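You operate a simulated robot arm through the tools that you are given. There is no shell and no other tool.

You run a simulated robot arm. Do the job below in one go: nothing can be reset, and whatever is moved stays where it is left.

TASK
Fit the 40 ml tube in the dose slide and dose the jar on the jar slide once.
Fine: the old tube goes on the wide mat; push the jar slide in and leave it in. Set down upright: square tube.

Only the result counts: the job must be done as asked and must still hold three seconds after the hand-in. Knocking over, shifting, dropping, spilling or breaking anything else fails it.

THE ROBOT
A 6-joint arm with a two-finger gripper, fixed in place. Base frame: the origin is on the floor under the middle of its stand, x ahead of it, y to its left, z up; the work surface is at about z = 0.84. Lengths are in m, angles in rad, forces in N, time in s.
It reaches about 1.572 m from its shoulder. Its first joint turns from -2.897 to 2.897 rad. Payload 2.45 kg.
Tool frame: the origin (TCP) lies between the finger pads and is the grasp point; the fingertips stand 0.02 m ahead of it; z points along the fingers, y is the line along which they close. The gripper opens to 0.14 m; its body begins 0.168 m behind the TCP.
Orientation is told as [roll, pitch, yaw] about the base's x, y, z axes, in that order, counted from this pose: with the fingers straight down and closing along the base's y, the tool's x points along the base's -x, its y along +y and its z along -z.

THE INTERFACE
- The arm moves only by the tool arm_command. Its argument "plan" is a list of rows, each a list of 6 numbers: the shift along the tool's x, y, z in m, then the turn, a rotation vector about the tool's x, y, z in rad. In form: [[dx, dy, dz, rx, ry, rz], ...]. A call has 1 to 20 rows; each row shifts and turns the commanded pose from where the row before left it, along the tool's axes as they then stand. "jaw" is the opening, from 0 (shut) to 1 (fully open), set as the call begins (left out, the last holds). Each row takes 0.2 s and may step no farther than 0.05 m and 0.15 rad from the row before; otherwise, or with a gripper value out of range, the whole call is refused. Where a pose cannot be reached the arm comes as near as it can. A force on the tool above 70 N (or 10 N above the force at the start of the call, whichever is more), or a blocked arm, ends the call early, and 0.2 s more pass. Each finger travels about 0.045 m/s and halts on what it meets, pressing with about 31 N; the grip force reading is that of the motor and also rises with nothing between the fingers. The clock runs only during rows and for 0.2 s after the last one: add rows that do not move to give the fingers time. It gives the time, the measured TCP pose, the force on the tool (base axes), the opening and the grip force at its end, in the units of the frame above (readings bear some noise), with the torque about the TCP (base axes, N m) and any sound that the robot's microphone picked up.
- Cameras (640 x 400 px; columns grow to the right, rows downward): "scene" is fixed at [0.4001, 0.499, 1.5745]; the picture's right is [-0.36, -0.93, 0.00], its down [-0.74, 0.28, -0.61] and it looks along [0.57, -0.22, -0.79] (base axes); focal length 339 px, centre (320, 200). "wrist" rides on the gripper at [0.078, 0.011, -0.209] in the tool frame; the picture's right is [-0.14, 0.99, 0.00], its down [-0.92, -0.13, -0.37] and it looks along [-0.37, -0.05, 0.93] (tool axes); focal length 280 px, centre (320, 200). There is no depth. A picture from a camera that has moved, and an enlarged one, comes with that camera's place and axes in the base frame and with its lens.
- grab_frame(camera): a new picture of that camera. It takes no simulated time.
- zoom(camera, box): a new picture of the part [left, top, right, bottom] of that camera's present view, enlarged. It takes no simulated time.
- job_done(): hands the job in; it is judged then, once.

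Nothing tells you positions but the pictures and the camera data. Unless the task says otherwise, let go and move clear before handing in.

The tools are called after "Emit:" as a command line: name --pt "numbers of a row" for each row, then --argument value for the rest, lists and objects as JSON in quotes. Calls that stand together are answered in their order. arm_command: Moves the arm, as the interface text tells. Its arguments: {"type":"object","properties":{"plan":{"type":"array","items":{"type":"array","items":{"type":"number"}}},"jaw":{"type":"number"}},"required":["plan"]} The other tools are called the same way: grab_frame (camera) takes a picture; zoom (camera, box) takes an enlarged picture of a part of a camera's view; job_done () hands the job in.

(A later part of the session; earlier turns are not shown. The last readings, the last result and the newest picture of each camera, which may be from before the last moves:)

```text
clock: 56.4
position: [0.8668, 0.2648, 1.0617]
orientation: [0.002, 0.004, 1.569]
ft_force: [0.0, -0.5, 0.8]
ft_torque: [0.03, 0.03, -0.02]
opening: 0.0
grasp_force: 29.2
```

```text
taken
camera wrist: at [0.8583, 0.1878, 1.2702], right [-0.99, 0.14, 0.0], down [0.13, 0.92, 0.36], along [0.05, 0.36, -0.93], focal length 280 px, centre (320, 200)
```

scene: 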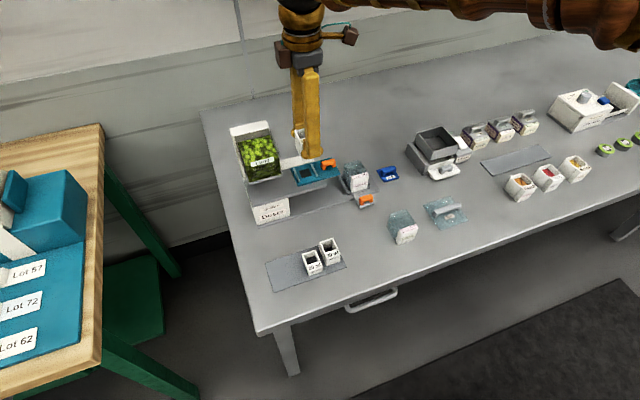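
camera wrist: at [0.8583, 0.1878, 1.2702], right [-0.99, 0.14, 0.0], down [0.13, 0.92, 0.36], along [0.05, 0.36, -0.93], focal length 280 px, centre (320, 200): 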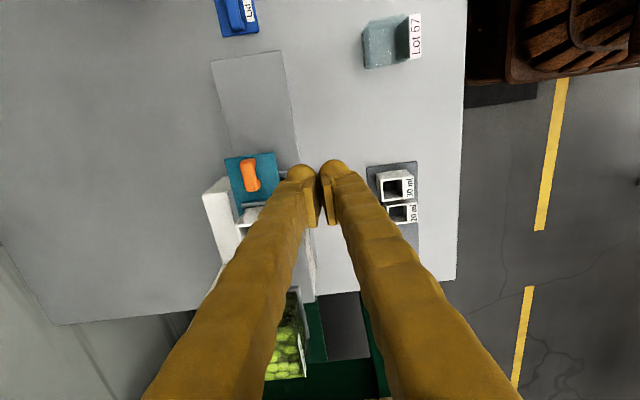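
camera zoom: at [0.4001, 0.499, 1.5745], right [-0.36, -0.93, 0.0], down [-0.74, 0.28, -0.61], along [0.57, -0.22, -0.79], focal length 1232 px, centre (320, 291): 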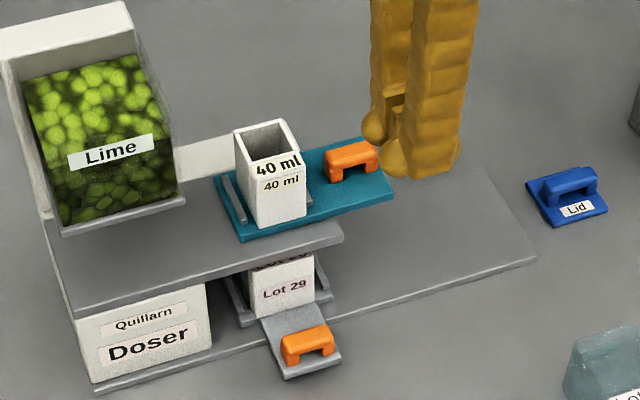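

The jar slide is in, with the jar directly below the tube position. Now I'll move over the dose-slide handle, opening to about 0.056, and tilt the hand slightly so its upper part leans away from the hopper.

Emit:
arm_command --pt "0.006 -0.042 0 0.004 0.002 -0.002" --pt "0.006 -0.042 0 0 0 0" --pt "0 0 0 0 -0.13 0" --pt "0 0 0 0 -0.12 0" --pt "0 0 0 0 0 0" --pt "0 0 0 0 0 0" --jaw 0.4

Emit:
grab_frame --camera "wrist"

Emit:
zoom --camera "wrist" --box '[260, 120, 380, 220]'

Emit:
grab_frame --camera "scene"

```text
clock: 57.8
position: [0.9525, 0.252, 1.0605]
orientation: [-0.003, -0.242, 1.57]
ft_force: [-0.2, -0.4, 0.0]
ft_torque: [0.04, 0.02, -0.02]
opening: 0.0561
grasp_force: 0.1
```

```text
taken
camera wrist: at [0.9422, 0.1262, 1.2446], right [-0.99, 0.13, 0.03], down [0.13, 0.8, 0.58], along [0.05, 0.58, -0.81], focal length 280 px, centre (320, 200)
```

wrist: 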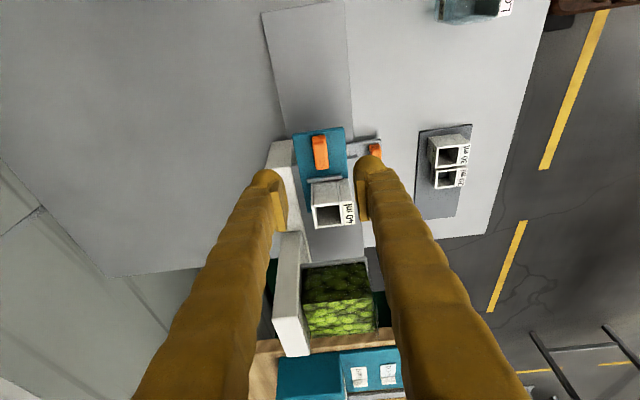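

```text
4.00 times, centred on (320, 170) of wrist
camera zoom: at [0.9422, 0.1262, 1.2446], right [-0.99, 0.13, 0.03], down [0.13, 0.8, 0.58], along [0.05, 0.58, -0.81], focal length 1122 px, centre (320, 320)
```

zoom: 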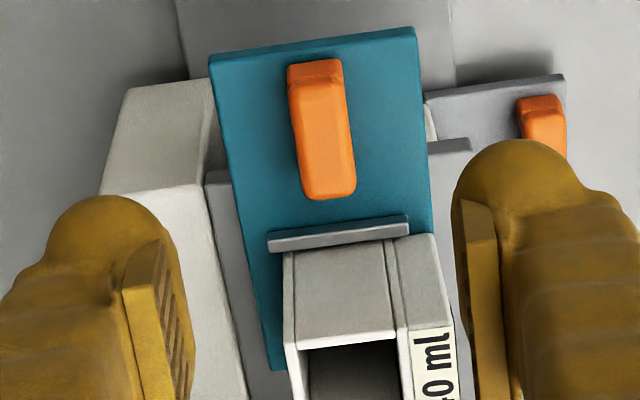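

```text
taken
```

scene: 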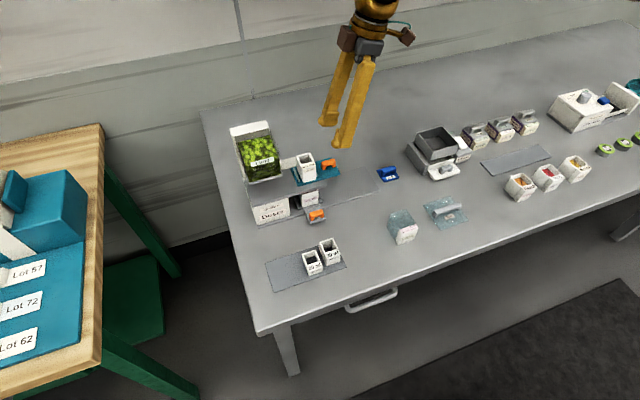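

The handle centre comes out at about (0.951, 0.266), top z≈0.964. I'll line up just short of its centre in −y and descend most of the way, then recheck.

Emit:
arm_command --pt "-0.0039 0.0015 0.001 0 0 0" --pt "0.0068 0 0.02665 0 0 0" --pt "0.0068 0 0.02665 0 0 0" --pt "0 0 0 0 0 0" --pt "0 0 0 0 0 0"

Emit:
zoom --camera "wrist" --box '[260, 130, 380, 230]'

Emit:
zoom --camera "scene" --box '[260, 110, 400, 215]'

```text
clock: 59.0
position: [0.9507, 0.2562, 1.0062]
orientation: [-0.001, -0.246, 1.57]
ft_force: [0.7, -0.5, 0.0]
ft_torque: [-0.02, 0.02, 0.01]
opening: 0.0558
grasp_force: 0.0
```

```text
4.00 times, centred on (320, 180) of wrist
camera zoom: at [0.9412, 0.1303, 1.1901], right [-0.99, 0.13, 0.03], down [0.13, 0.8, 0.58], along [0.05, 0.58, -0.81], focal length 1122 px, centre (320, 280)
```

zoom: 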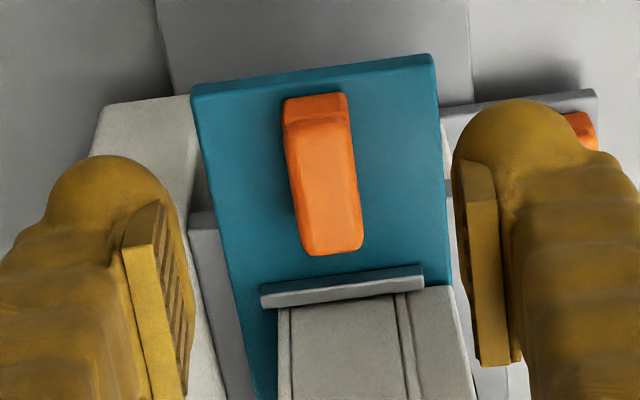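

```text
3.81 times, centred on (330, 162) of scene
camera zoom: at [0.4001, 0.499, 1.5745], right [-0.36, -0.93, 0.0], down [-0.74, 0.28, -0.61], along [0.57, -0.22, -0.79], focal length 1290 px, centre (282, 343)
```

zoom: 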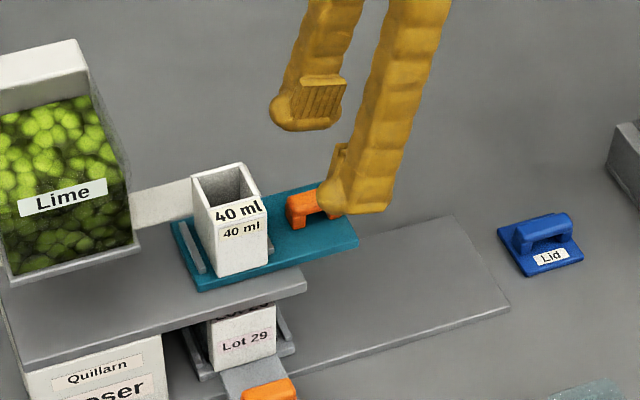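

Nearly aligned; I'll nudge 1 mm toward −x and descend to the handle bar.

Emit:
arm_command --pt "0 0.001 0 0 0 0" --pt "0.0041 0 0.0161 0 0 0" --pt "0.0028 0 0.011 0 0 0" --pt "0.0012 0 0.0048 0 0 0" --pt "0 0 0 0 0 0" --pt "0 0 0 0 0 0"

Emit:
zoom --camera "wrist" --box '[260, 140, 380, 240]'

Emit:
zoom --camera "scene" --box '[280, 120, 380, 205]'

```text
clock: 60.4
position: [0.9495, 0.2564, 0.9729]
orientation: [-0.001, -0.245, 1.571]
ft_force: [-1.0, -1.0, 1.1]
ft_torque: [0.0, 0.04, -0.01]
opening: 0.0559
grasp_force: 0.0
```

```text
4.00 times, centred on (320, 190) of wrist
camera zoom: at [0.9402, 0.1302, 1.1566], right [-0.99, 0.13, 0.03], down [0.13, 0.8, 0.58], along [0.05, 0.58, -0.81], focal length 1122 px, centre (320, 240)
```

zoom: 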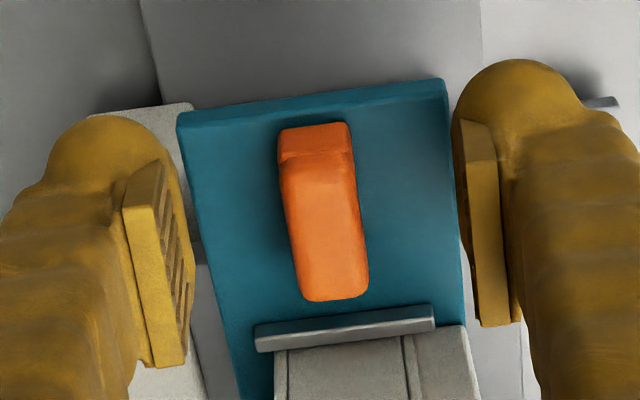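

```text
4.71 times, centred on (330, 162) of scene
camera zoom: at [0.4001, 0.499, 1.5745], right [-0.36, -0.93, 0.0], down [-0.74, 0.28, -0.61], along [0.57, -0.22, -0.79], focal length 1594 px, centre (273, 376)
```

zoom: 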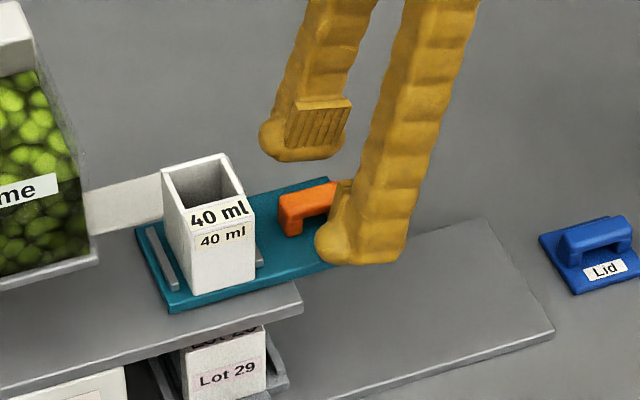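

The handle sits about 1 mm toward −x of the jaw centre; I'll correct that and close on it.

Emit:
arm_command --pt "0 0.001 0 0 0 0" --pt "0 0 0 0 0 0"

Emit:
arm_command --pt "0 0 0 0 0 0" --pt "0 0 0 0 0 0" --pt "0 0 0 0 0 0" --pt "0 0 0 0 0 0" --pt "0 0 0 0 0 0" --jaw 0.0

Emit:
zoom --camera "wrist" --box '[260, 140, 380, 240]'

Emit:
zoom --camera "scene" --box '[280, 120, 380, 205]'

```text
clock: 61.0
position: [0.9489, 0.2554, 0.973]
orientation: [-0.003, -0.246, 1.572]
ft_force: [-0.4, 0.5, -0.5]
ft_torque: [-0.02, 0.0, 0.01]
opening: 0.0557
grasp_force: 0.2
```

```text
clock: 62.2
position: [0.9494, 0.2561, 0.9725]
orientation: [-0.003, -0.245, 1.571]
ft_force: [25.6, 2.4, -4.8]
ft_torque: [0.08, -0.25, 0.04]
opening: 0.0149
grasp_force: 41.6
```

```text
4.00 times, centred on (320, 190) of wrist
camera zoom: at [0.9398, 0.1299, 1.1566], right [-0.99, 0.13, 0.03], down [0.13, 0.8, 0.58], along [0.05, 0.58, -0.81], focal length 1122 px, centre (320, 240)
```

zoom: 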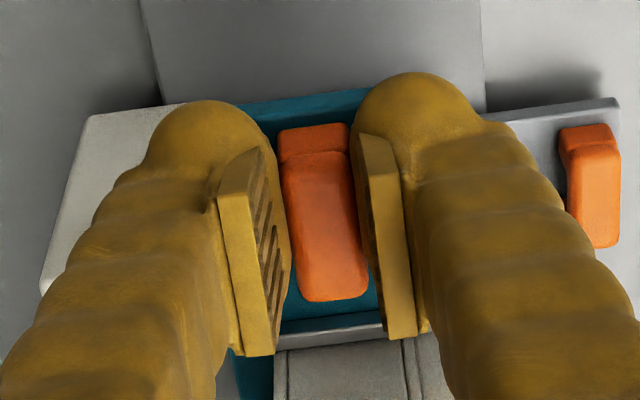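

```text
4.71 times, centred on (330, 162) of scene
camera zoom: at [0.4001, 0.499, 1.5745], right [-0.36, -0.93, 0.0], down [-0.74, 0.28, -0.61], along [0.57, -0.22, -0.79], focal length 1594 px, centre (273, 376)
```

zoom: 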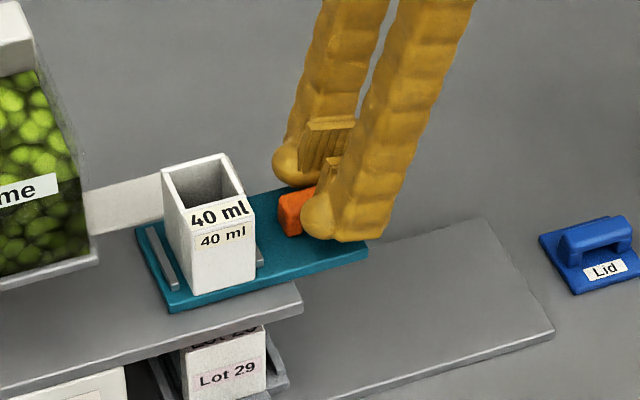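

The grip holds (0.0149), but there is a 25 N sideways load, so the hand is a bit too far −x. I'll relieve it with a small shift toward +x.

Emit:
arm_command --pt "0 -0.0008 0 0 0 0" --pt "0 0 0 0 0 0"

```text
clock: 62.8
position: [0.9506, 0.2551, 0.9727]
orientation: [-0.001, -0.244, 1.571]
ft_force: [18.2, -0.4, -4.3]
ft_torque: [-0.07, -0.19, 0.05]
opening: 0.0148
grasp_force: 40.3
```

Emit:
arm_command --pt "0 -0.001 0 0 0 0" --pt "0 0 0 0 0 0"

```text
clock: 63.4
position: [0.9498, 0.2562, 0.9732]
orientation: [-0.001, -0.245, 1.571]
ft_force: [-2.5, 0.1, -0.5]
ft_torque: [-0.02, 0.03, -0.02]
opening: 0.0149
grasp_force: 40.8
```

Side load is gone. Now I'll push the dose slide in along +y in small steps, watching force.

Emit:
arm_command --pt "-0.00485 0 0.00123 0 0 0" --pt "-0.00485 0 0.00123 0 0 0" --pt "-0.00485 0 0.00123 0 0 0" --pt "-0.00485 0 0.00123 0 0 0" --pt "-0.00485 0 0.00123 0 0 0" --pt "-0.00485 0 0.00123 0 0 0" --pt "0 0 0 0 0 0"

Emit:
zoom --camera "scene" --box '[240, 110, 380, 215]'

Emit:
zoom --camera "wrist" --box '[240, 140, 400, 280]'

```text
clock: 65.0
position: [0.9503, 0.2859, 0.9732]
orientation: [0.0, -0.245, 1.571]
ft_force: [-40.8, -0.3, -8.8]
ft_torque: [-0.03, 0.39, -0.02]
opening: 0.015
grasp_force: 40.9
```

```text
3.81 times, centred on (310, 162) of scene
camera zoom: at [0.4001, 0.499, 1.5745], right [-0.36, -0.93, 0.0], down [-0.74, 0.28, -0.61], along [0.57, -0.22, -0.79], focal length 1290 px, centre (358, 343)
```

zoom: 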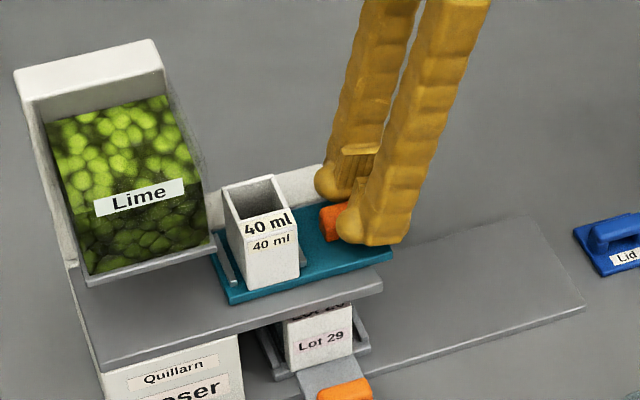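

```text
2.86 times, centred on (320, 210) of wrist
camera zoom: at [0.9408, 0.1604, 1.1567], right [-0.99, 0.13, 0.03], down [0.13, 0.8, 0.58], along [0.05, 0.58, -0.81], focal length 801 px, centre (320, 171)
```

zoom: 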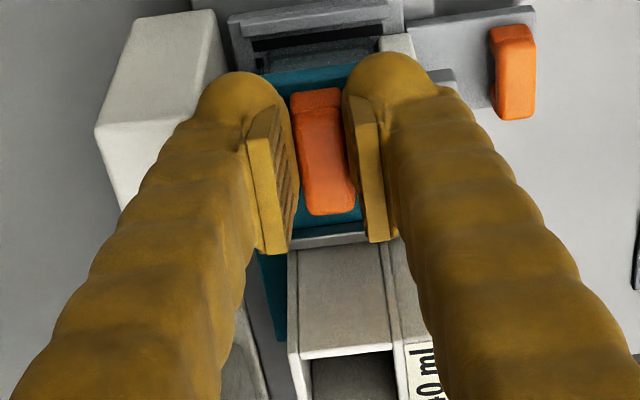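

The slide moves freely in +y, but a −41 N side load built up, so the hand should shift slightly toward −x. I'll relieve that before going on.

Emit:
arm_command --pt "0 0.001 0 0 0 0" --pt "0 0 0 0 0 0"

```text
clock: 65.6
position: [0.9489, 0.2865, 0.9725]
orientation: [-0.002, -0.245, 1.571]
ft_force: [-25.9, -0.2, -15.1]
ft_torque: [0.05, 0.23, -0.03]
opening: 0.0148
grasp_force: 41.0
```

Emit:
arm_command --pt "0.0001 0.001 0.0004 0 0 0" --pt "0 0 0 0 0 0"

```text
clock: 66.2
position: [0.9497, 0.2865, 0.9725]
orientation: [-0.004, -0.244, 1.57]
ft_force: [-2.8, -1.3, -11.9]
ft_torque: [-0.05, 0.0, -0.01]
opening: 0.0148
grasp_force: 41.1
```

Loads are nearly zero again. I'll lower a hair and continue in +y with frequent checks.

Emit:
arm_command --pt "0.0001 0 0.0004 0 0 0" --pt "-0.00485 0 0.00123 0 0 0" --pt "-0.00485 0 0.00123 0 0 0" --pt "-0.00485 0 0.00123 0 0 0" --pt "0 0 0 0 0 0"

```text
clock: 67.4
position: [0.9499, 0.3018, 0.9731]
orientation: [-0.003, -0.244, 1.571]
ft_force: [25.8, -0.1, -2.7]
ft_torque: [-0.07, -0.26, 0.05]
opening: 0.0146
grasp_force: 40.9
```

Emit:
arm_command --pt "0 -0.0008 0 0 0 0" --pt "-0.00485 0 0.00123 0 0 0" --pt "-0.00485 0 0.00123 0 0 0" --pt "0 0 0 0 0 0"

Emit:
zoom --camera "scene" --box '[240, 110, 380, 215]'

Emit:
zoom --camera "wrist" --box '[240, 140, 400, 280]'

```text
clock: 68.4
position: [0.949, 0.3123, 0.9734]
orientation: [-0.003, -0.244, 1.571]
ft_force: [15.0, -0.7, 10.5]
ft_torque: [0.02, -0.16, 0.01]
opening: 0.0145
grasp_force: 41.4
```

```text
3.81 times, centred on (310, 162) of scene
camera zoom: at [0.4001, 0.499, 1.5745], right [-0.36, -0.93, 0.0], down [-0.74, 0.28, -0.61], along [0.57, -0.22, -0.79], focal length 1290 px, centre (358, 343)
```

zoom: 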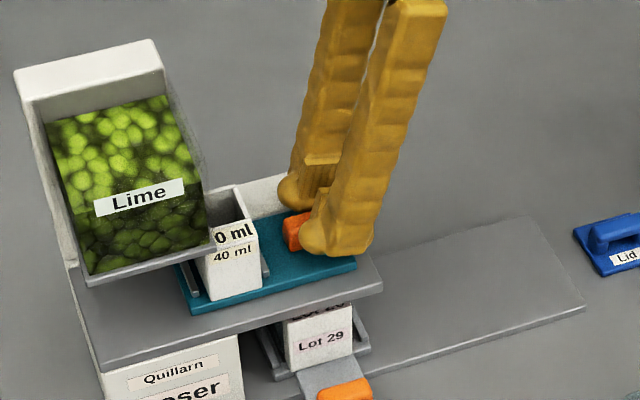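

```text
2.86 times, centred on (320, 210) of wrist
camera zoom: at [0.94, 0.1855, 1.1567], right [-0.99, 0.13, 0.03], down [0.13, 0.8, 0.58], along [0.05, 0.58, -0.81], focal length 801 px, centre (320, 171)
```

zoom: 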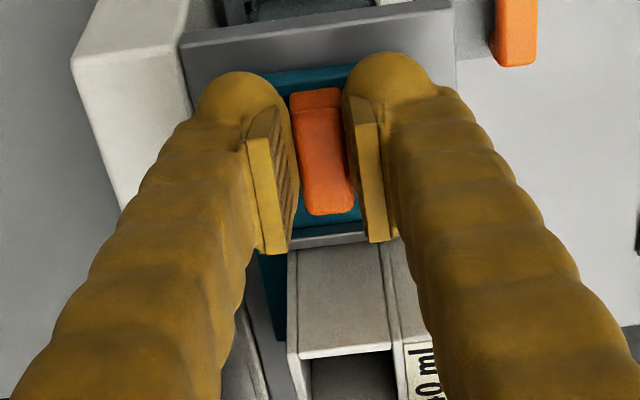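

The tube is sliding under the hopper lip. I'll keep going with slight load corrections.

Emit:
arm_command --pt "-0.0001 -0.0005 -0.0004 0 0 0" --pt "-0.00485 0 0.00123 0 0 0" --pt "-0.00485 0 0.00123 0 0 0" --pt "-0.00485 0 0.00123 0 0 0" --pt "0 0 0 0 0 0"

```text
clock: 69.6
position: [0.95, 0.3276, 0.9732]
orientation: [-0.002, -0.244, 1.571]
ft_force: [5.0, -0.1, 11.6]
ft_torque: [-0.04, -0.02, 0.02]
opening: 0.0149
grasp_force: 40.4
```

Emit:
arm_command --pt "-0.0001 -0.0002 -0.0004 0 0 0" --pt "-0.00485 0 0.0012 0 0 0" --pt "-0.00485 0 0.0012 0 0 0" --pt "-0.00485 0 0.0012 0 0 0" --pt "0 0 0 0 0 0"

Emit:
zoom --camera "scene" --box '[240, 110, 380, 215]'

Emit:
zoom --camera "wrist" --box '[220, 120, 420, 320]'

```text
clock: 70.8
position: [0.9501, 0.3425, 0.9751]
orientation: [-0.001, -0.243, 1.573]
ft_force: [-11.0, 0.4, 0.3]
ft_torque: [0.03, 0.12, -0.03]
opening: 0.0149
grasp_force: 40.6
```

```text
3.81 times, centred on (310, 162) of scene
camera zoom: at [0.4001, 0.499, 1.5745], right [-0.36, -0.93, 0.0], down [-0.74, 0.28, -0.61], along [0.57, -0.22, -0.79], focal length 1290 px, centre (358, 343)
```

zoom: 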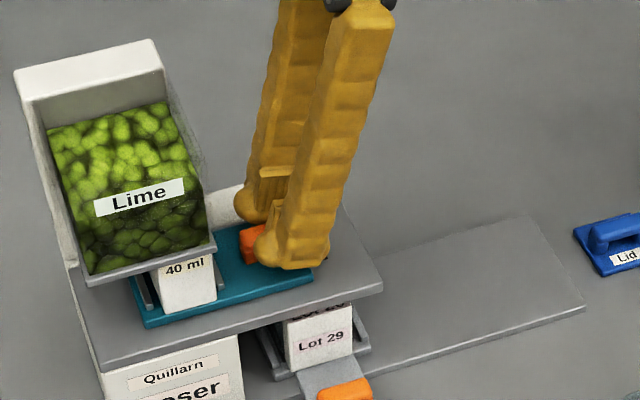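

```text
2.00 times, centred on (320, 220) of wrist
camera zoom: at [0.9405, 0.2157, 1.1567], right [-0.99, 0.13, 0.03], down [0.13, 0.8, 0.58], along [0.05, 0.58, -0.81], focal length 561 px, centre (320, 160)
```

zoom: 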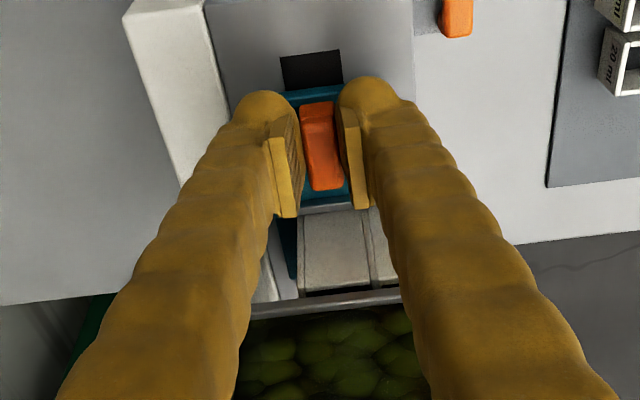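

Most of the tube is now beneath the hopper, and I can see the deck's drop hole right where the tube used to be. I'll advance in smaller steps to the end stop.

Emit:
arm_command --pt "0 0.0003 0 0 0 0" --pt "-0.00388 0 0.00097 0 0 0" --pt "-0.00388 0 0.00097 0 0 0" --pt "0 0 0 0 0 0"

```text
clock: 71.8
position: [0.9509, 0.3489, 0.9742]
orientation: [0.001, -0.243, 1.57]
ft_force: [-15.7, -27.7, -4.1]
ft_torque: [-0.37, 0.18, 0.03]
opening: 0.0149
grasp_force: 40.8
```

Resistance of about 28 N in −y appeared at y≈0.349. I'll check whether that's the end stop or something catching.

Emit:
zoom --camera "scene" --box '[230, 110, 350, 210]'

Emit:
zoom --camera "wrist" --box '[260, 120, 380, 260]'

Emit:
grab_frame --camera "scene"

```text
4.00 times, centred on (290, 160) of scene
camera zoom: at [0.4001, 0.499, 1.5745], right [-0.36, -0.93, 0.0], down [-0.74, 0.28, -0.61], along [0.57, -0.22, -0.79], focal length 1355 px, centre (440, 360)
```

zoom: 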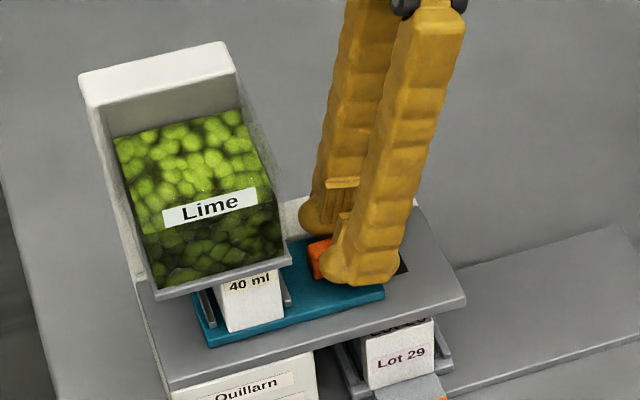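

```text
2.86 times, centred on (320, 190) of wrist
camera zoom: at [0.9404, 0.2228, 1.1571], right [-0.99, 0.13, 0.03], down [0.13, 0.8, 0.58], along [0.05, 0.58, -0.81], focal length 801 px, centre (320, 229)
```

zoom: 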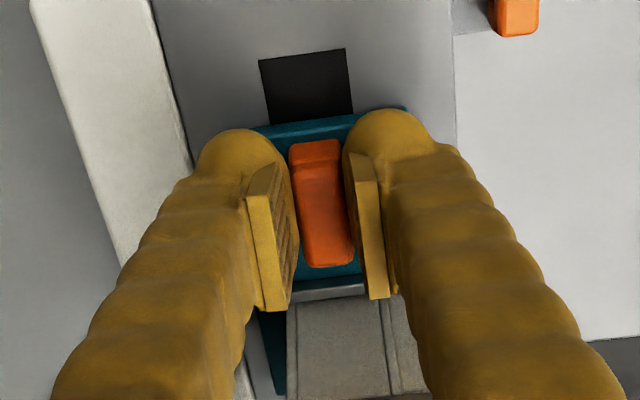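

```text
taken
```

scene: 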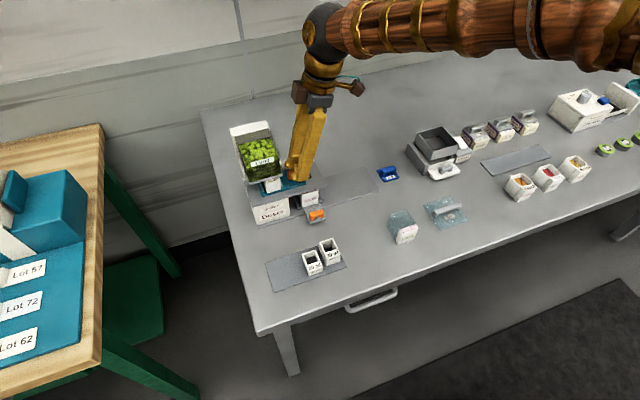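

The lime level in the hopper has dropped, so the tube is filling. I'll press 1 mm more to confirm it's the hard stop.

Emit:
arm_command --pt "-0.00097 0.0003 0.00024 0 0 0" --pt "0 0 0 0 0 0" --pt "0 0 0 0 0 0"

Emit:
zoom --camera "wrist" --box '[260, 120, 380, 260]'

```text
clock: 72.6
position: [0.95, 0.3513, 0.9736]
orientation: [-0.001, -0.244, 1.571]
ft_force: [-11.5, -27.7, -6.6]
ft_torque: [-0.32, 0.09, -0.03]
opening: 0.015
grasp_force: 41.3
```

```text
2.86 times, centred on (320, 190) of wrist
camera zoom: at [0.9402, 0.2244, 1.1572], right [-0.99, 0.13, 0.03], down [0.13, 0.8, 0.58], along [0.05, 0.58, -0.81], focal length 801 px, centre (320, 229)
```

zoom: 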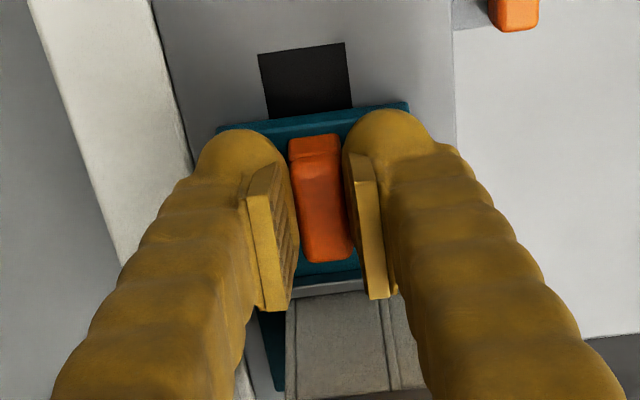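

The fingers slipped along the handle while the slide stayed, so it's at its hard stop (travel about 0.09). I'll look at the hopper level to confirm the fill has finished.

Emit:
zoom --camera "scene" --box '[225, 110, 305, 210]'

Emit:
arm_command --pt "0.001 0 -0.00025 0 0 0" --pt "0 0 0 0 0 0" --pt "0 0 0 0 0 0" --pt "0 0 0 0 0 0"

Emit:
zoom --camera "scene" --box '[225, 110, 305, 210]'

```text
4.00 times, centred on (265, 160) of scene
camera zoom: at [0.4001, 0.499, 1.5745], right [-0.36, -0.93, 0.0], down [-0.74, 0.28, -0.61], along [0.57, -0.22, -0.79], focal length 1355 px, centre (540, 360)
```

zoom: 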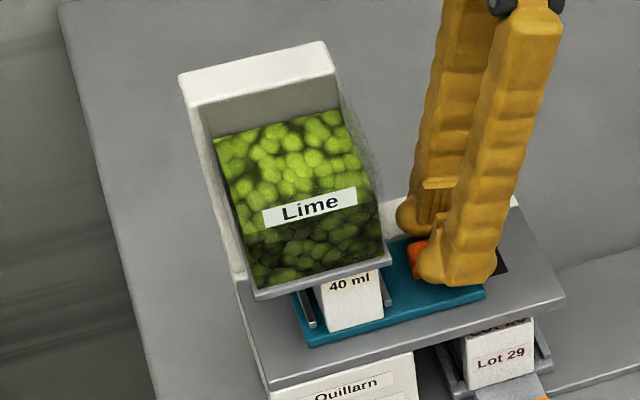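

```text
clock: 73.6
position: [0.951, 0.3491, 0.9744]
orientation: [-0.001, -0.246, 1.571]
ft_force: [-6.8, -10.3, -8.0]
ft_torque: [0.11, 0.11, -0.01]
opening: 0.0148
grasp_force: 40.7
```

```text
4.00 times, centred on (265, 160) of scene
camera zoom: at [0.4001, 0.499, 1.5745], right [-0.36, -0.93, 0.0], down [-0.74, 0.28, -0.61], along [0.57, -0.22, -0.79], focal length 1355 px, centre (540, 360)
```

zoom: 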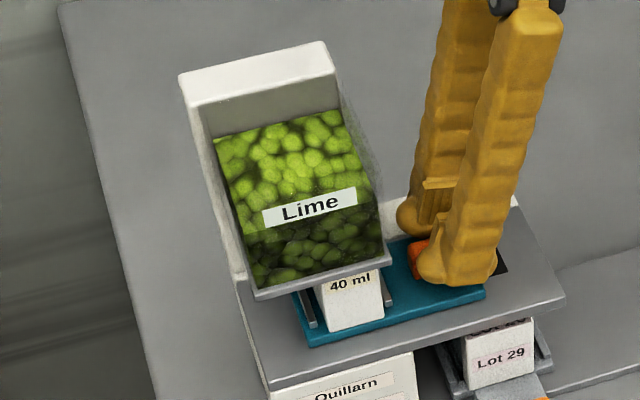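

The level is steady about 1 cm lower, so the tube is full. Now I'll pull the slide out in −y in small steps.

Emit:
arm_command --pt "0.00485 0.0002 -0.0012 0 0 0" --pt "0.00485 0 -0.0012 0 0 0" --pt "0.00485 0 -0.0012 0 0 0" --pt "0.00485 0 -0.0012 0 0 0" --pt "0 0 0 0 0 0"

Emit:
zoom --camera "scene" --box '[235, 110, 355, 210]'

Emit:
zoom --camera "wrist" --box '[260, 120, 380, 260]'

```text
clock: 74.8
position: [0.9513, 0.3298, 0.9745]
orientation: [-0.001, -0.244, 1.572]
ft_force: [9.6, 0.0, -9.9]
ft_torque: [-0.01, -0.12, 0.0]
opening: 0.0148
grasp_force: 40.9
```

```text
4.00 times, centred on (295, 160) of scene
camera zoom: at [0.4001, 0.499, 1.5745], right [-0.36, -0.93, 0.0], down [-0.74, 0.28, -0.61], along [0.57, -0.22, -0.79], focal length 1355 px, centre (420, 360)
```

zoom: 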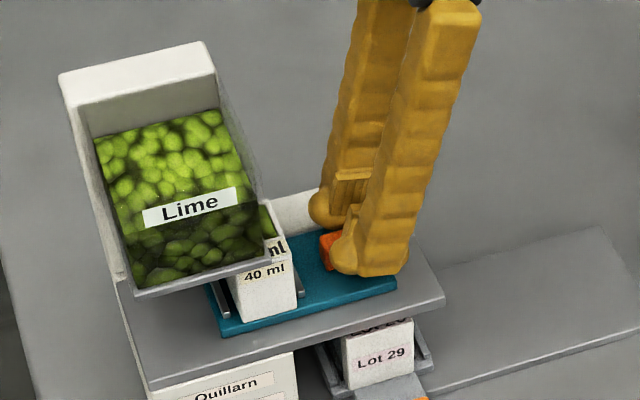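

```text
2.86 times, centred on (320, 190) of wrist
camera zoom: at [0.94, 0.2034, 1.1573], right [-0.99, 0.13, 0.03], down [0.13, 0.8, 0.58], along [0.05, 0.58, -0.81], focal length 801 px, centre (320, 229)
```

zoom: 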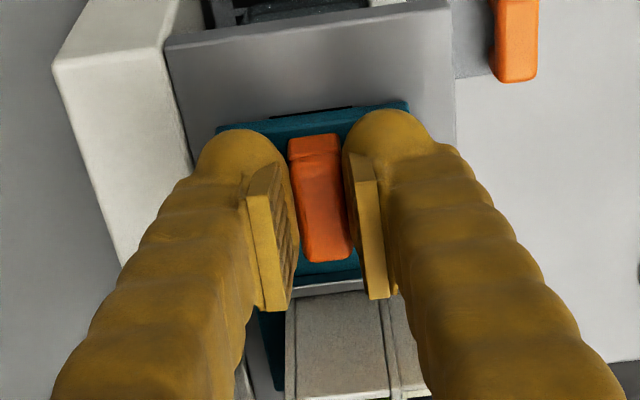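

The slide follows and green lime is visible in the tube. I'll continue pulling outward.

Emit:
arm_command --pt "0.00495 -0.0003 -0.0009 0 0 0" --pt "0.00485 0 -0.0012 0 0 0" --pt "0.00485 0 -0.0012 0 0 0" --pt "0.00485 0 -0.0012 0 0 0" --pt "0 0 0 0 0 0"

Emit:
zoom --camera "wrist" --box '[260, 120, 380, 260]'

```text
clock: 76.0
position: [0.9507, 0.3099, 0.974]
orientation: [-0.001, -0.244, 1.571]
ft_force: [0.3, -0.4, 6.6]
ft_torque: [-0.09, 0.03, -0.02]
opening: 0.0148
grasp_force: 40.9
```

```text
2.86 times, centred on (320, 190) of wrist
camera zoom: at [0.94, 0.1832, 1.1573], right [-0.99, 0.13, 0.03], down [0.13, 0.8, 0.58], along [0.05, 0.58, -0.81], focal length 801 px, centre (320, 229)
```

zoom: 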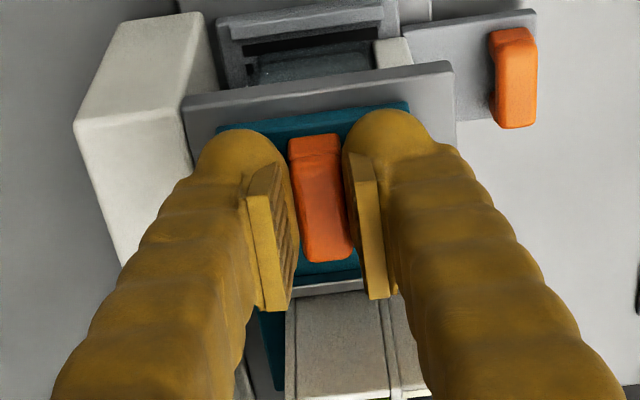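

Emit:
arm_command --pt "0.00475 0 -0.0015 0 0 0" --pt "0.00485 0 -0.0012 0 0 0" --pt "0.00485 0 -0.0012 0 0 0" --pt "0.00485 0 -0.0012 0 0 0" --pt "0.00485 0 -0.0012 0 0 0" --pt "0 0 0 0 0 0"

Emit:
zoom --camera "wrist" --box '[260, 120, 380, 260]'

Emit:
zoom --camera "scene" --box '[240, 110, 380, 215]'

```text
clock: 77.4
position: [0.9497, 0.2831, 0.9743]
orientation: [-0.002, -0.242, 1.571]
ft_force: [-2.1, -1.2, 12.3]
ft_torque: [0.03, 0.02, 0.02]
opening: 0.0149
grasp_force: 41.1
```

```text
2.86 times, centred on (320, 190) of wrist
camera zoom: at [0.9402, 0.1581, 1.1573], right [-0.99, 0.13, 0.03], down [0.13, 0.8, 0.58], along [0.05, 0.58, -0.81], focal length 801 px, centre (320, 229)
```

zoom: 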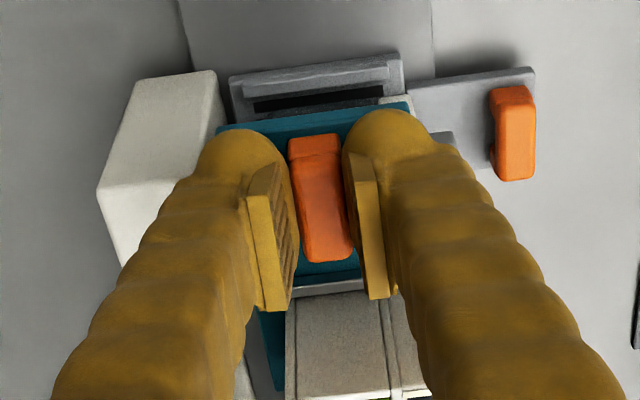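

```text
3.81 times, centred on (310, 162) of scene
camera zoom: at [0.4001, 0.499, 1.5745], right [-0.36, -0.93, 0.0], down [-0.74, 0.28, -0.61], along [0.57, -0.22, -0.79], focal length 1290 px, centre (358, 343)
```

zoom: 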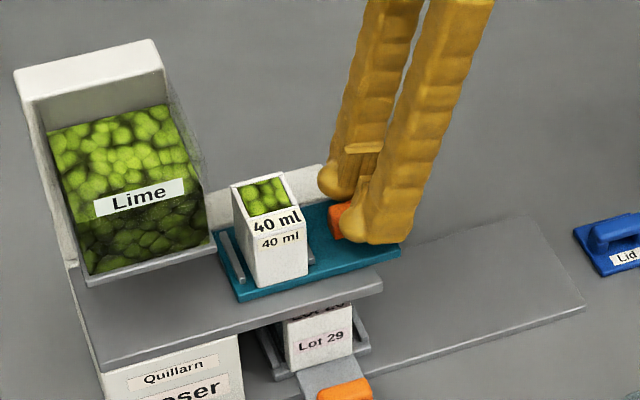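

The 40 ml tube is full of lime and about 2 cm from the out position. I'll pull the rest of the way in small steps.

Emit:
arm_command --pt "0.00475 0 -0.0016 0 0 0" --pt "0.00485 0 -0.0012 0 0 0" --pt "0.0039 0 -0.00097 0 0 0" --pt "0.0029 0 -0.00073 0 0 0" --pt "0 0 0 0 0 0"

Emit:
zoom --camera "wrist" --box '[260, 120, 380, 260]'

Emit:
zoom --camera "scene" --box '[240, 110, 380, 215]'

```text
clock: 78.6
position: [0.9497, 0.267, 0.9743]
orientation: [-0.002, -0.246, 1.571]
ft_force: [-3.7, 0.0, 8.0]
ft_torque: [-0.05, 0.05, -0.03]
opening: 0.015
grasp_force: 41.4
```

```text
2.86 times, centred on (320, 190) of wrist
camera zoom: at [0.9403, 0.1413, 1.1572], right [-0.99, 0.13, 0.03], down [0.13, 0.8, 0.58], along [0.05, 0.58, -0.81], focal length 801 px, centre (320, 229)
```

zoom: 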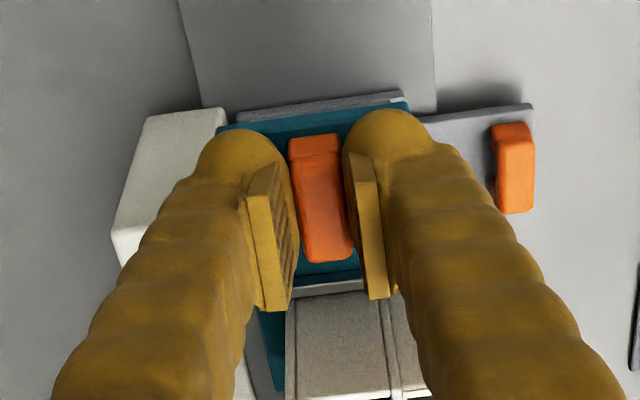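

```text
3.81 times, centred on (310, 162) of scene
camera zoom: at [0.4001, 0.499, 1.5745], right [-0.36, -0.93, 0.0], down [-0.74, 0.28, -0.61], along [0.57, -0.22, -0.79], focal length 1290 px, centre (358, 343)
```

zoom: 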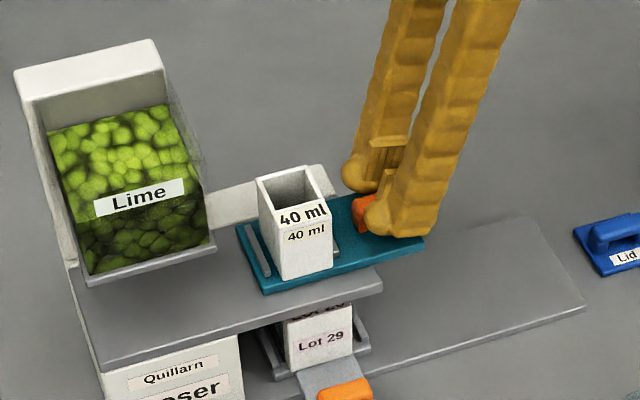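

The tube has emptied into the jar below. I'll bring the slide the last 4–5 mm to its original out stop.

Emit:
arm_command --pt "0.0019 0 -0.0007 0 0 0" --pt "0.0014 0 -0.00036 0 0 0" --pt "0.001 0 -0.00024 0 0 0" --pt "0 0 0 0 0 0"

Emit:
zoom --camera "scene" --box '[240, 110, 380, 215]'

```text
clock: 79.6
position: [0.9491, 0.2619, 0.975]
orientation: [0.001, -0.244, 1.571]
ft_force: [-2.5, -0.7, -2.4]
ft_torque: [-0.04, 0.05, 0.03]
opening: 0.0148
grasp_force: 40.9
```

```text
3.81 times, centred on (310, 162) of scene
camera zoom: at [0.4001, 0.499, 1.5745], right [-0.36, -0.93, 0.0], down [-0.74, 0.28, -0.61], along [0.57, -0.22, -0.79], focal length 1290 px, centre (358, 343)
```

zoom: 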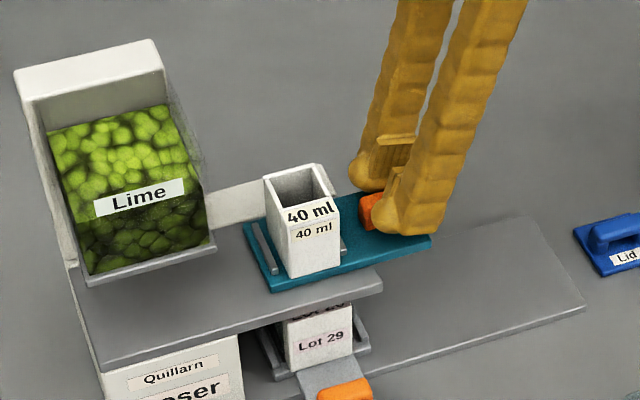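

Emit:
arm_command --pt "0.001 0 -0.00024 0 0 0" --pt "0.001 0 -0.00024 0 0 0" --pt "0 0 0 0 0 0"

Emit:
zoom --camera "wrist" --box '[260, 120, 380, 260]'

```text
clock: 80.4
position: [0.9494, 0.2606, 0.974]
orientation: [-0.001, -0.243, 1.57]
ft_force: [-4.6, -1.8, -5.3]
ft_torque: [0.03, 0.03, 0.0]
opening: 0.0149
grasp_force: 40.4
```

```text
2.86 times, centred on (320, 190) of wrist
camera zoom: at [0.9403, 0.1345, 1.1572], right [-0.99, 0.13, 0.03], down [0.13, 0.8, 0.58], along [0.05, 0.58, -0.81], focal length 801 px, centre (320, 229)
```

zoom: 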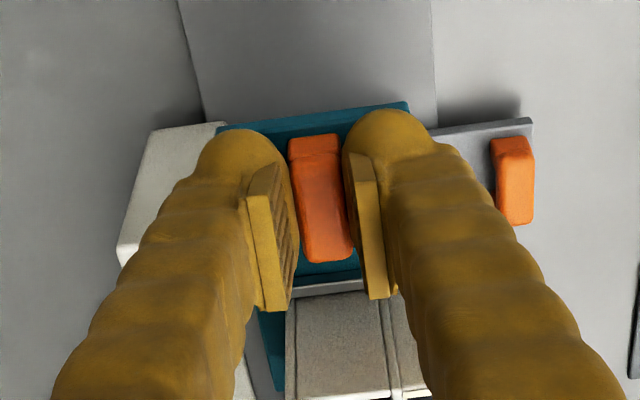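

The handle is back at its original y≈0.265, so the stroke is complete. I'll open the jaws and retreat straight up.

Emit:
arm_command --pt "0 0 0 0 0 0" --pt "0 0 0 0 0 0" --pt "0 0 0 0 0 0" --pt "0 0 0 0 0 0" --jaw 0.4

Emit:
zoom --camera "wrist" --box '[260, 120, 380, 260]'

```text
clock: 81.4
position: [0.9507, 0.2612, 0.9749]
orientation: [-0.001, -0.245, 1.57]
ft_force: [0.6, -0.4, 0.3]
ft_torque: [0.0, 0.0, 0.02]
opening: 0.0558
grasp_force: 0.2
```

```text
2.86 times, centred on (320, 190) of wrist
camera zoom: at [0.9403, 0.1346, 1.1574], right [-0.99, 0.13, 0.03], down [0.13, 0.8, 0.58], along [0.05, 0.58, -0.81], focal length 801 px, centre (320, 229)
```

zoom: 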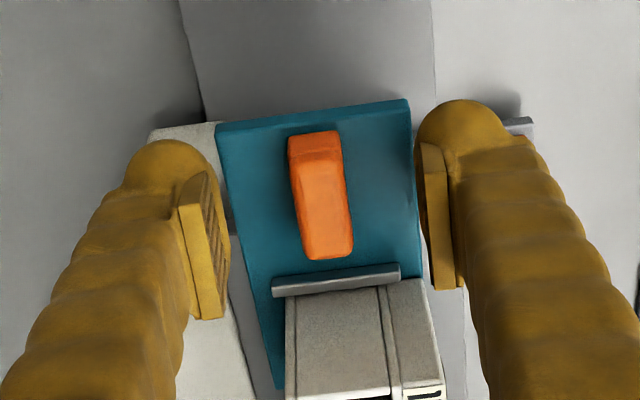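

Clear of the handle on both sides. Rising straight up and backing away, then checking everything.

Emit:
arm_command --pt "-0.005 0 -0.0195 0 0 0" --pt "-0.0098 0 -0.0388 0 0 0" --pt "-0.0098 0 -0.0388 0 0 0" --pt "-0.0098 0 -0.0388 0 0 0" --pt "-0.0098 0 -0.0388 0 0 0" --pt "0.03 0.02 0 0 0 0" --pt "0.03 0.02 0 0 0 0" --pt "0 0 0 0 0.125 0" --pt "0 0 0 0 0.123 0" --pt "0 0 0 0 0 0"

Emit:
grab_frame --camera "scene"

Emit:
zoom --camera "scene" --box '[220, 110, 380, 230]'

Emit:
zoom --camera "scene" --box '[250, 210, 390, 310]'

Emit:
grab_frame --camera "wrist"

```text
clock: 83.6
position: [0.9094, 0.2032, 1.1398]
orientation: [-0.002, 0.005, 1.57]
ft_force: [0.3, 0.3, 0.5]
ft_torque: [-0.02, -0.02, 0.01]
opening: 0.056
grasp_force: 0.1
```

```text
taken
```

scene: 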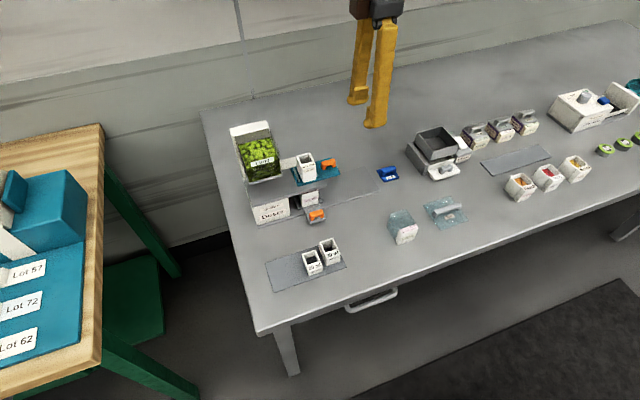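

```text
3.33 times, centred on (300, 170) of scene
camera zoom: at [0.4001, 0.499, 1.5745], right [-0.36, -0.93, 0.0], down [-0.74, 0.28, -0.61], along [0.57, -0.22, -0.79], focal length 1129 px, centre (387, 300)
```

zoom: 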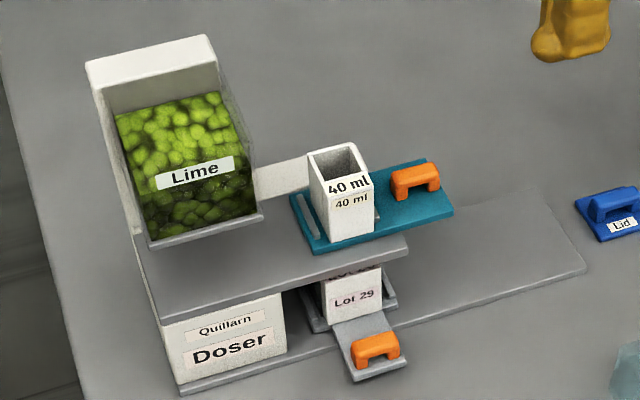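

```text
4.00 times, centred on (320, 260) of scene
camera zoom: at [0.4001, 0.499, 1.5745], right [-0.36, -0.93, 0.0], down [-0.74, 0.28, -0.61], along [0.57, -0.22, -0.79], focal length 1355 px, centre (320, -40)
```

zoom: 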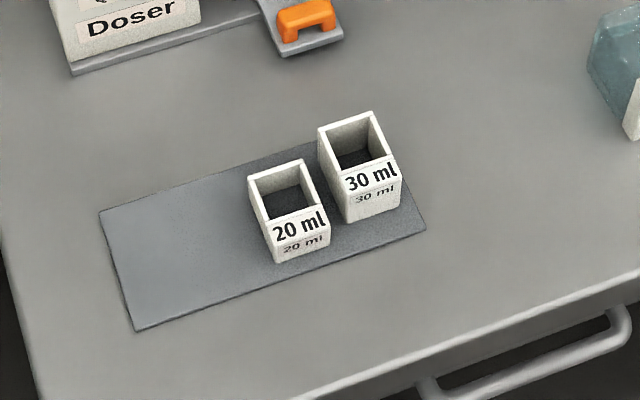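

```text
taken
camera wrist: at [0.8993, 0.1263, 1.3489], right [-0.99, 0.14, 0.0], down [0.13, 0.92, 0.36], along [0.05, 0.36, -0.93], focal length 280 px, centre (320, 200)
```

wrist: 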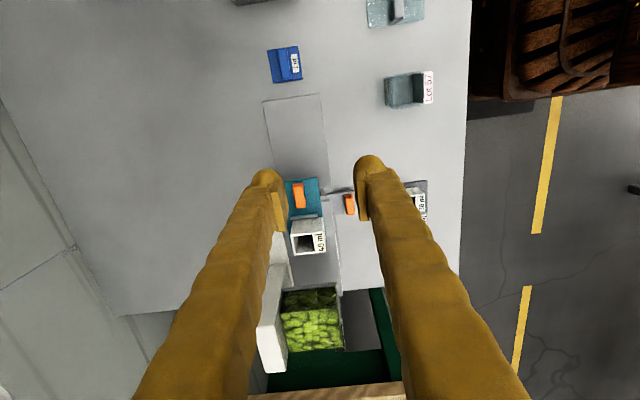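

The dose slide is back out with the empty 40 ml tube, the jar slide is in, and the 30 ml tube stands on the mat. I'll take a closer look at the jar and surroundings for any spill.

Emit:
zoom --camera "scene" --box '[285, 175, 345, 225]'

Emit:
zoom --camera "wrist" --box '[255, 160, 385, 270]'

```text
8.00 times, centred on (315, 200) of scene
camera zoom: at [0.4001, 0.499, 1.5745], right [-0.36, -0.93, 0.0], down [-0.74, 0.28, -0.61], along [0.57, -0.22, -0.79], focal length 2709 px, centre (360, 200)
```

zoom: 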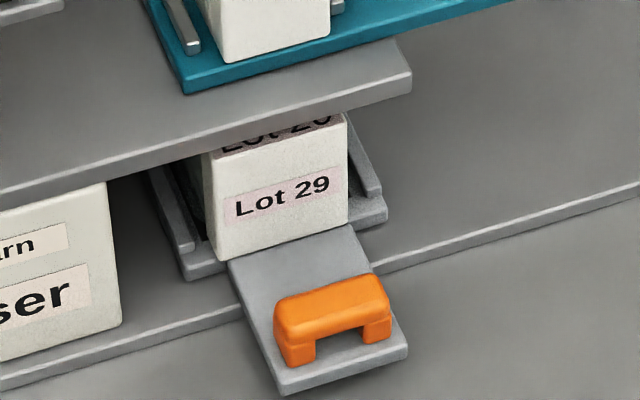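

```text
3.64 times, centred on (320, 215) of wrist
camera zoom: at [0.8993, 0.1263, 1.3489], right [-0.99, 0.14, 0.0], down [0.13, 0.92, 0.36], along [0.05, 0.36, -0.93], focal length 1020 px, centre (320, 146)
```

zoom: 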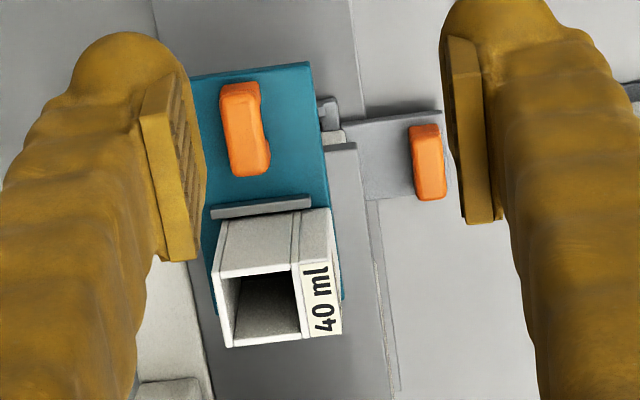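

No spill visible. The jar's label hides its contents from here, so I'll move back and tilt the hand to look under the deck from the −y side.

Emit:
arm_command --pt "0.0377 -0.012 0 0 0 0" --pt "0.0377 -0.012 0 0 0 0" --pt "0.0377 -0.012 0 0 0 0" --pt "0 0 0.03 0 0 0" --pt "0 0 0.03 0 0 0" --pt "0 0 0.03 0 0 0" --pt "0 0 0 0 -0.133 0" --pt "0 0 0 0 -0.133 0" --pt "0 0 0 0 -0.133 0" --pt "0 0 0 0 -0.133 0" --pt "0 0 0 0 -0.133 0" --pt "0 0 0 0 -0.133 0" --pt "0.0359 0 0.0348 0 0 0" --pt "0.0359 0 0.0348 0 0 0" --pt "0 0 0 0 0 0"

Emit:
grab_frame --camera "wrist"

Emit:
zoom --camera "wrist" --box '[260, 110, 400, 240]'

```text
clock: 86.8
position: [0.9463, 0.0891, 0.9488]
orientation: [-0.001, -0.794, 1.573]
ft_force: [-0.5, -0.1, 0.1]
ft_torque: [-0.02, 0.0, 0.02]
opening: 0.056
grasp_force: 0.0
```

```text
taken
camera wrist: at [0.9368, -0.1149, 1.0391], right [-0.99, 0.1, 0.1], down [0.13, 0.38, 0.92], along [0.05, 0.92, -0.39], focal length 280 px, centre (320, 200)
```

wrist: 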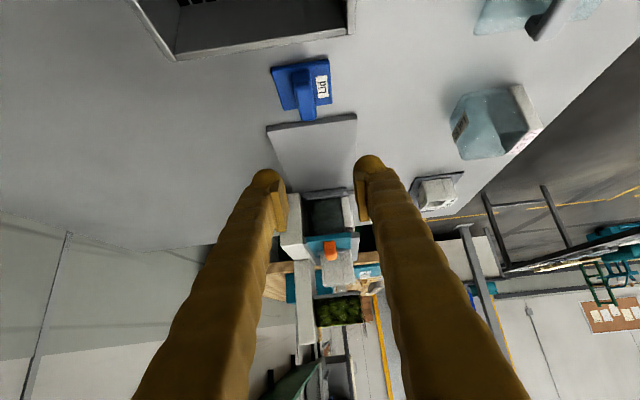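

```text
3.08 times, centred on (330, 175) of wrist
camera zoom: at [0.9368, -0.1149, 1.0391], right [-0.99, 0.1, 0.1], down [0.13, 0.38, 0.92], along [0.05, 0.92, -0.39], focal length 863 px, centre (289, 277)
```

zoom: 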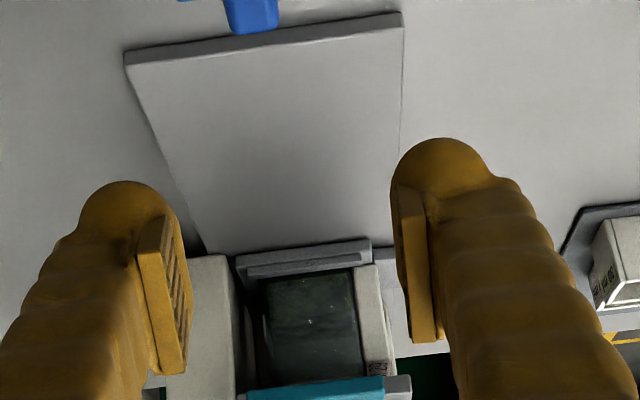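

Emit:
zoom --camera "wrist" --box '[295, 180, 365, 250]'

```text
5.71 times, centred on (330, 215) of wrist
camera zoom: at [0.9368, -0.1149, 1.0391], right [-0.99, 0.1, 0.1], down [0.13, 0.38, 0.92], along [0.05, 0.92, -0.39], focal length 1602 px, centre (263, 114)
```

zoom: 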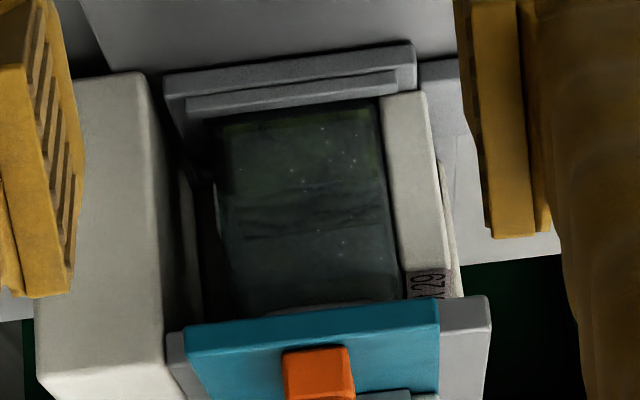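

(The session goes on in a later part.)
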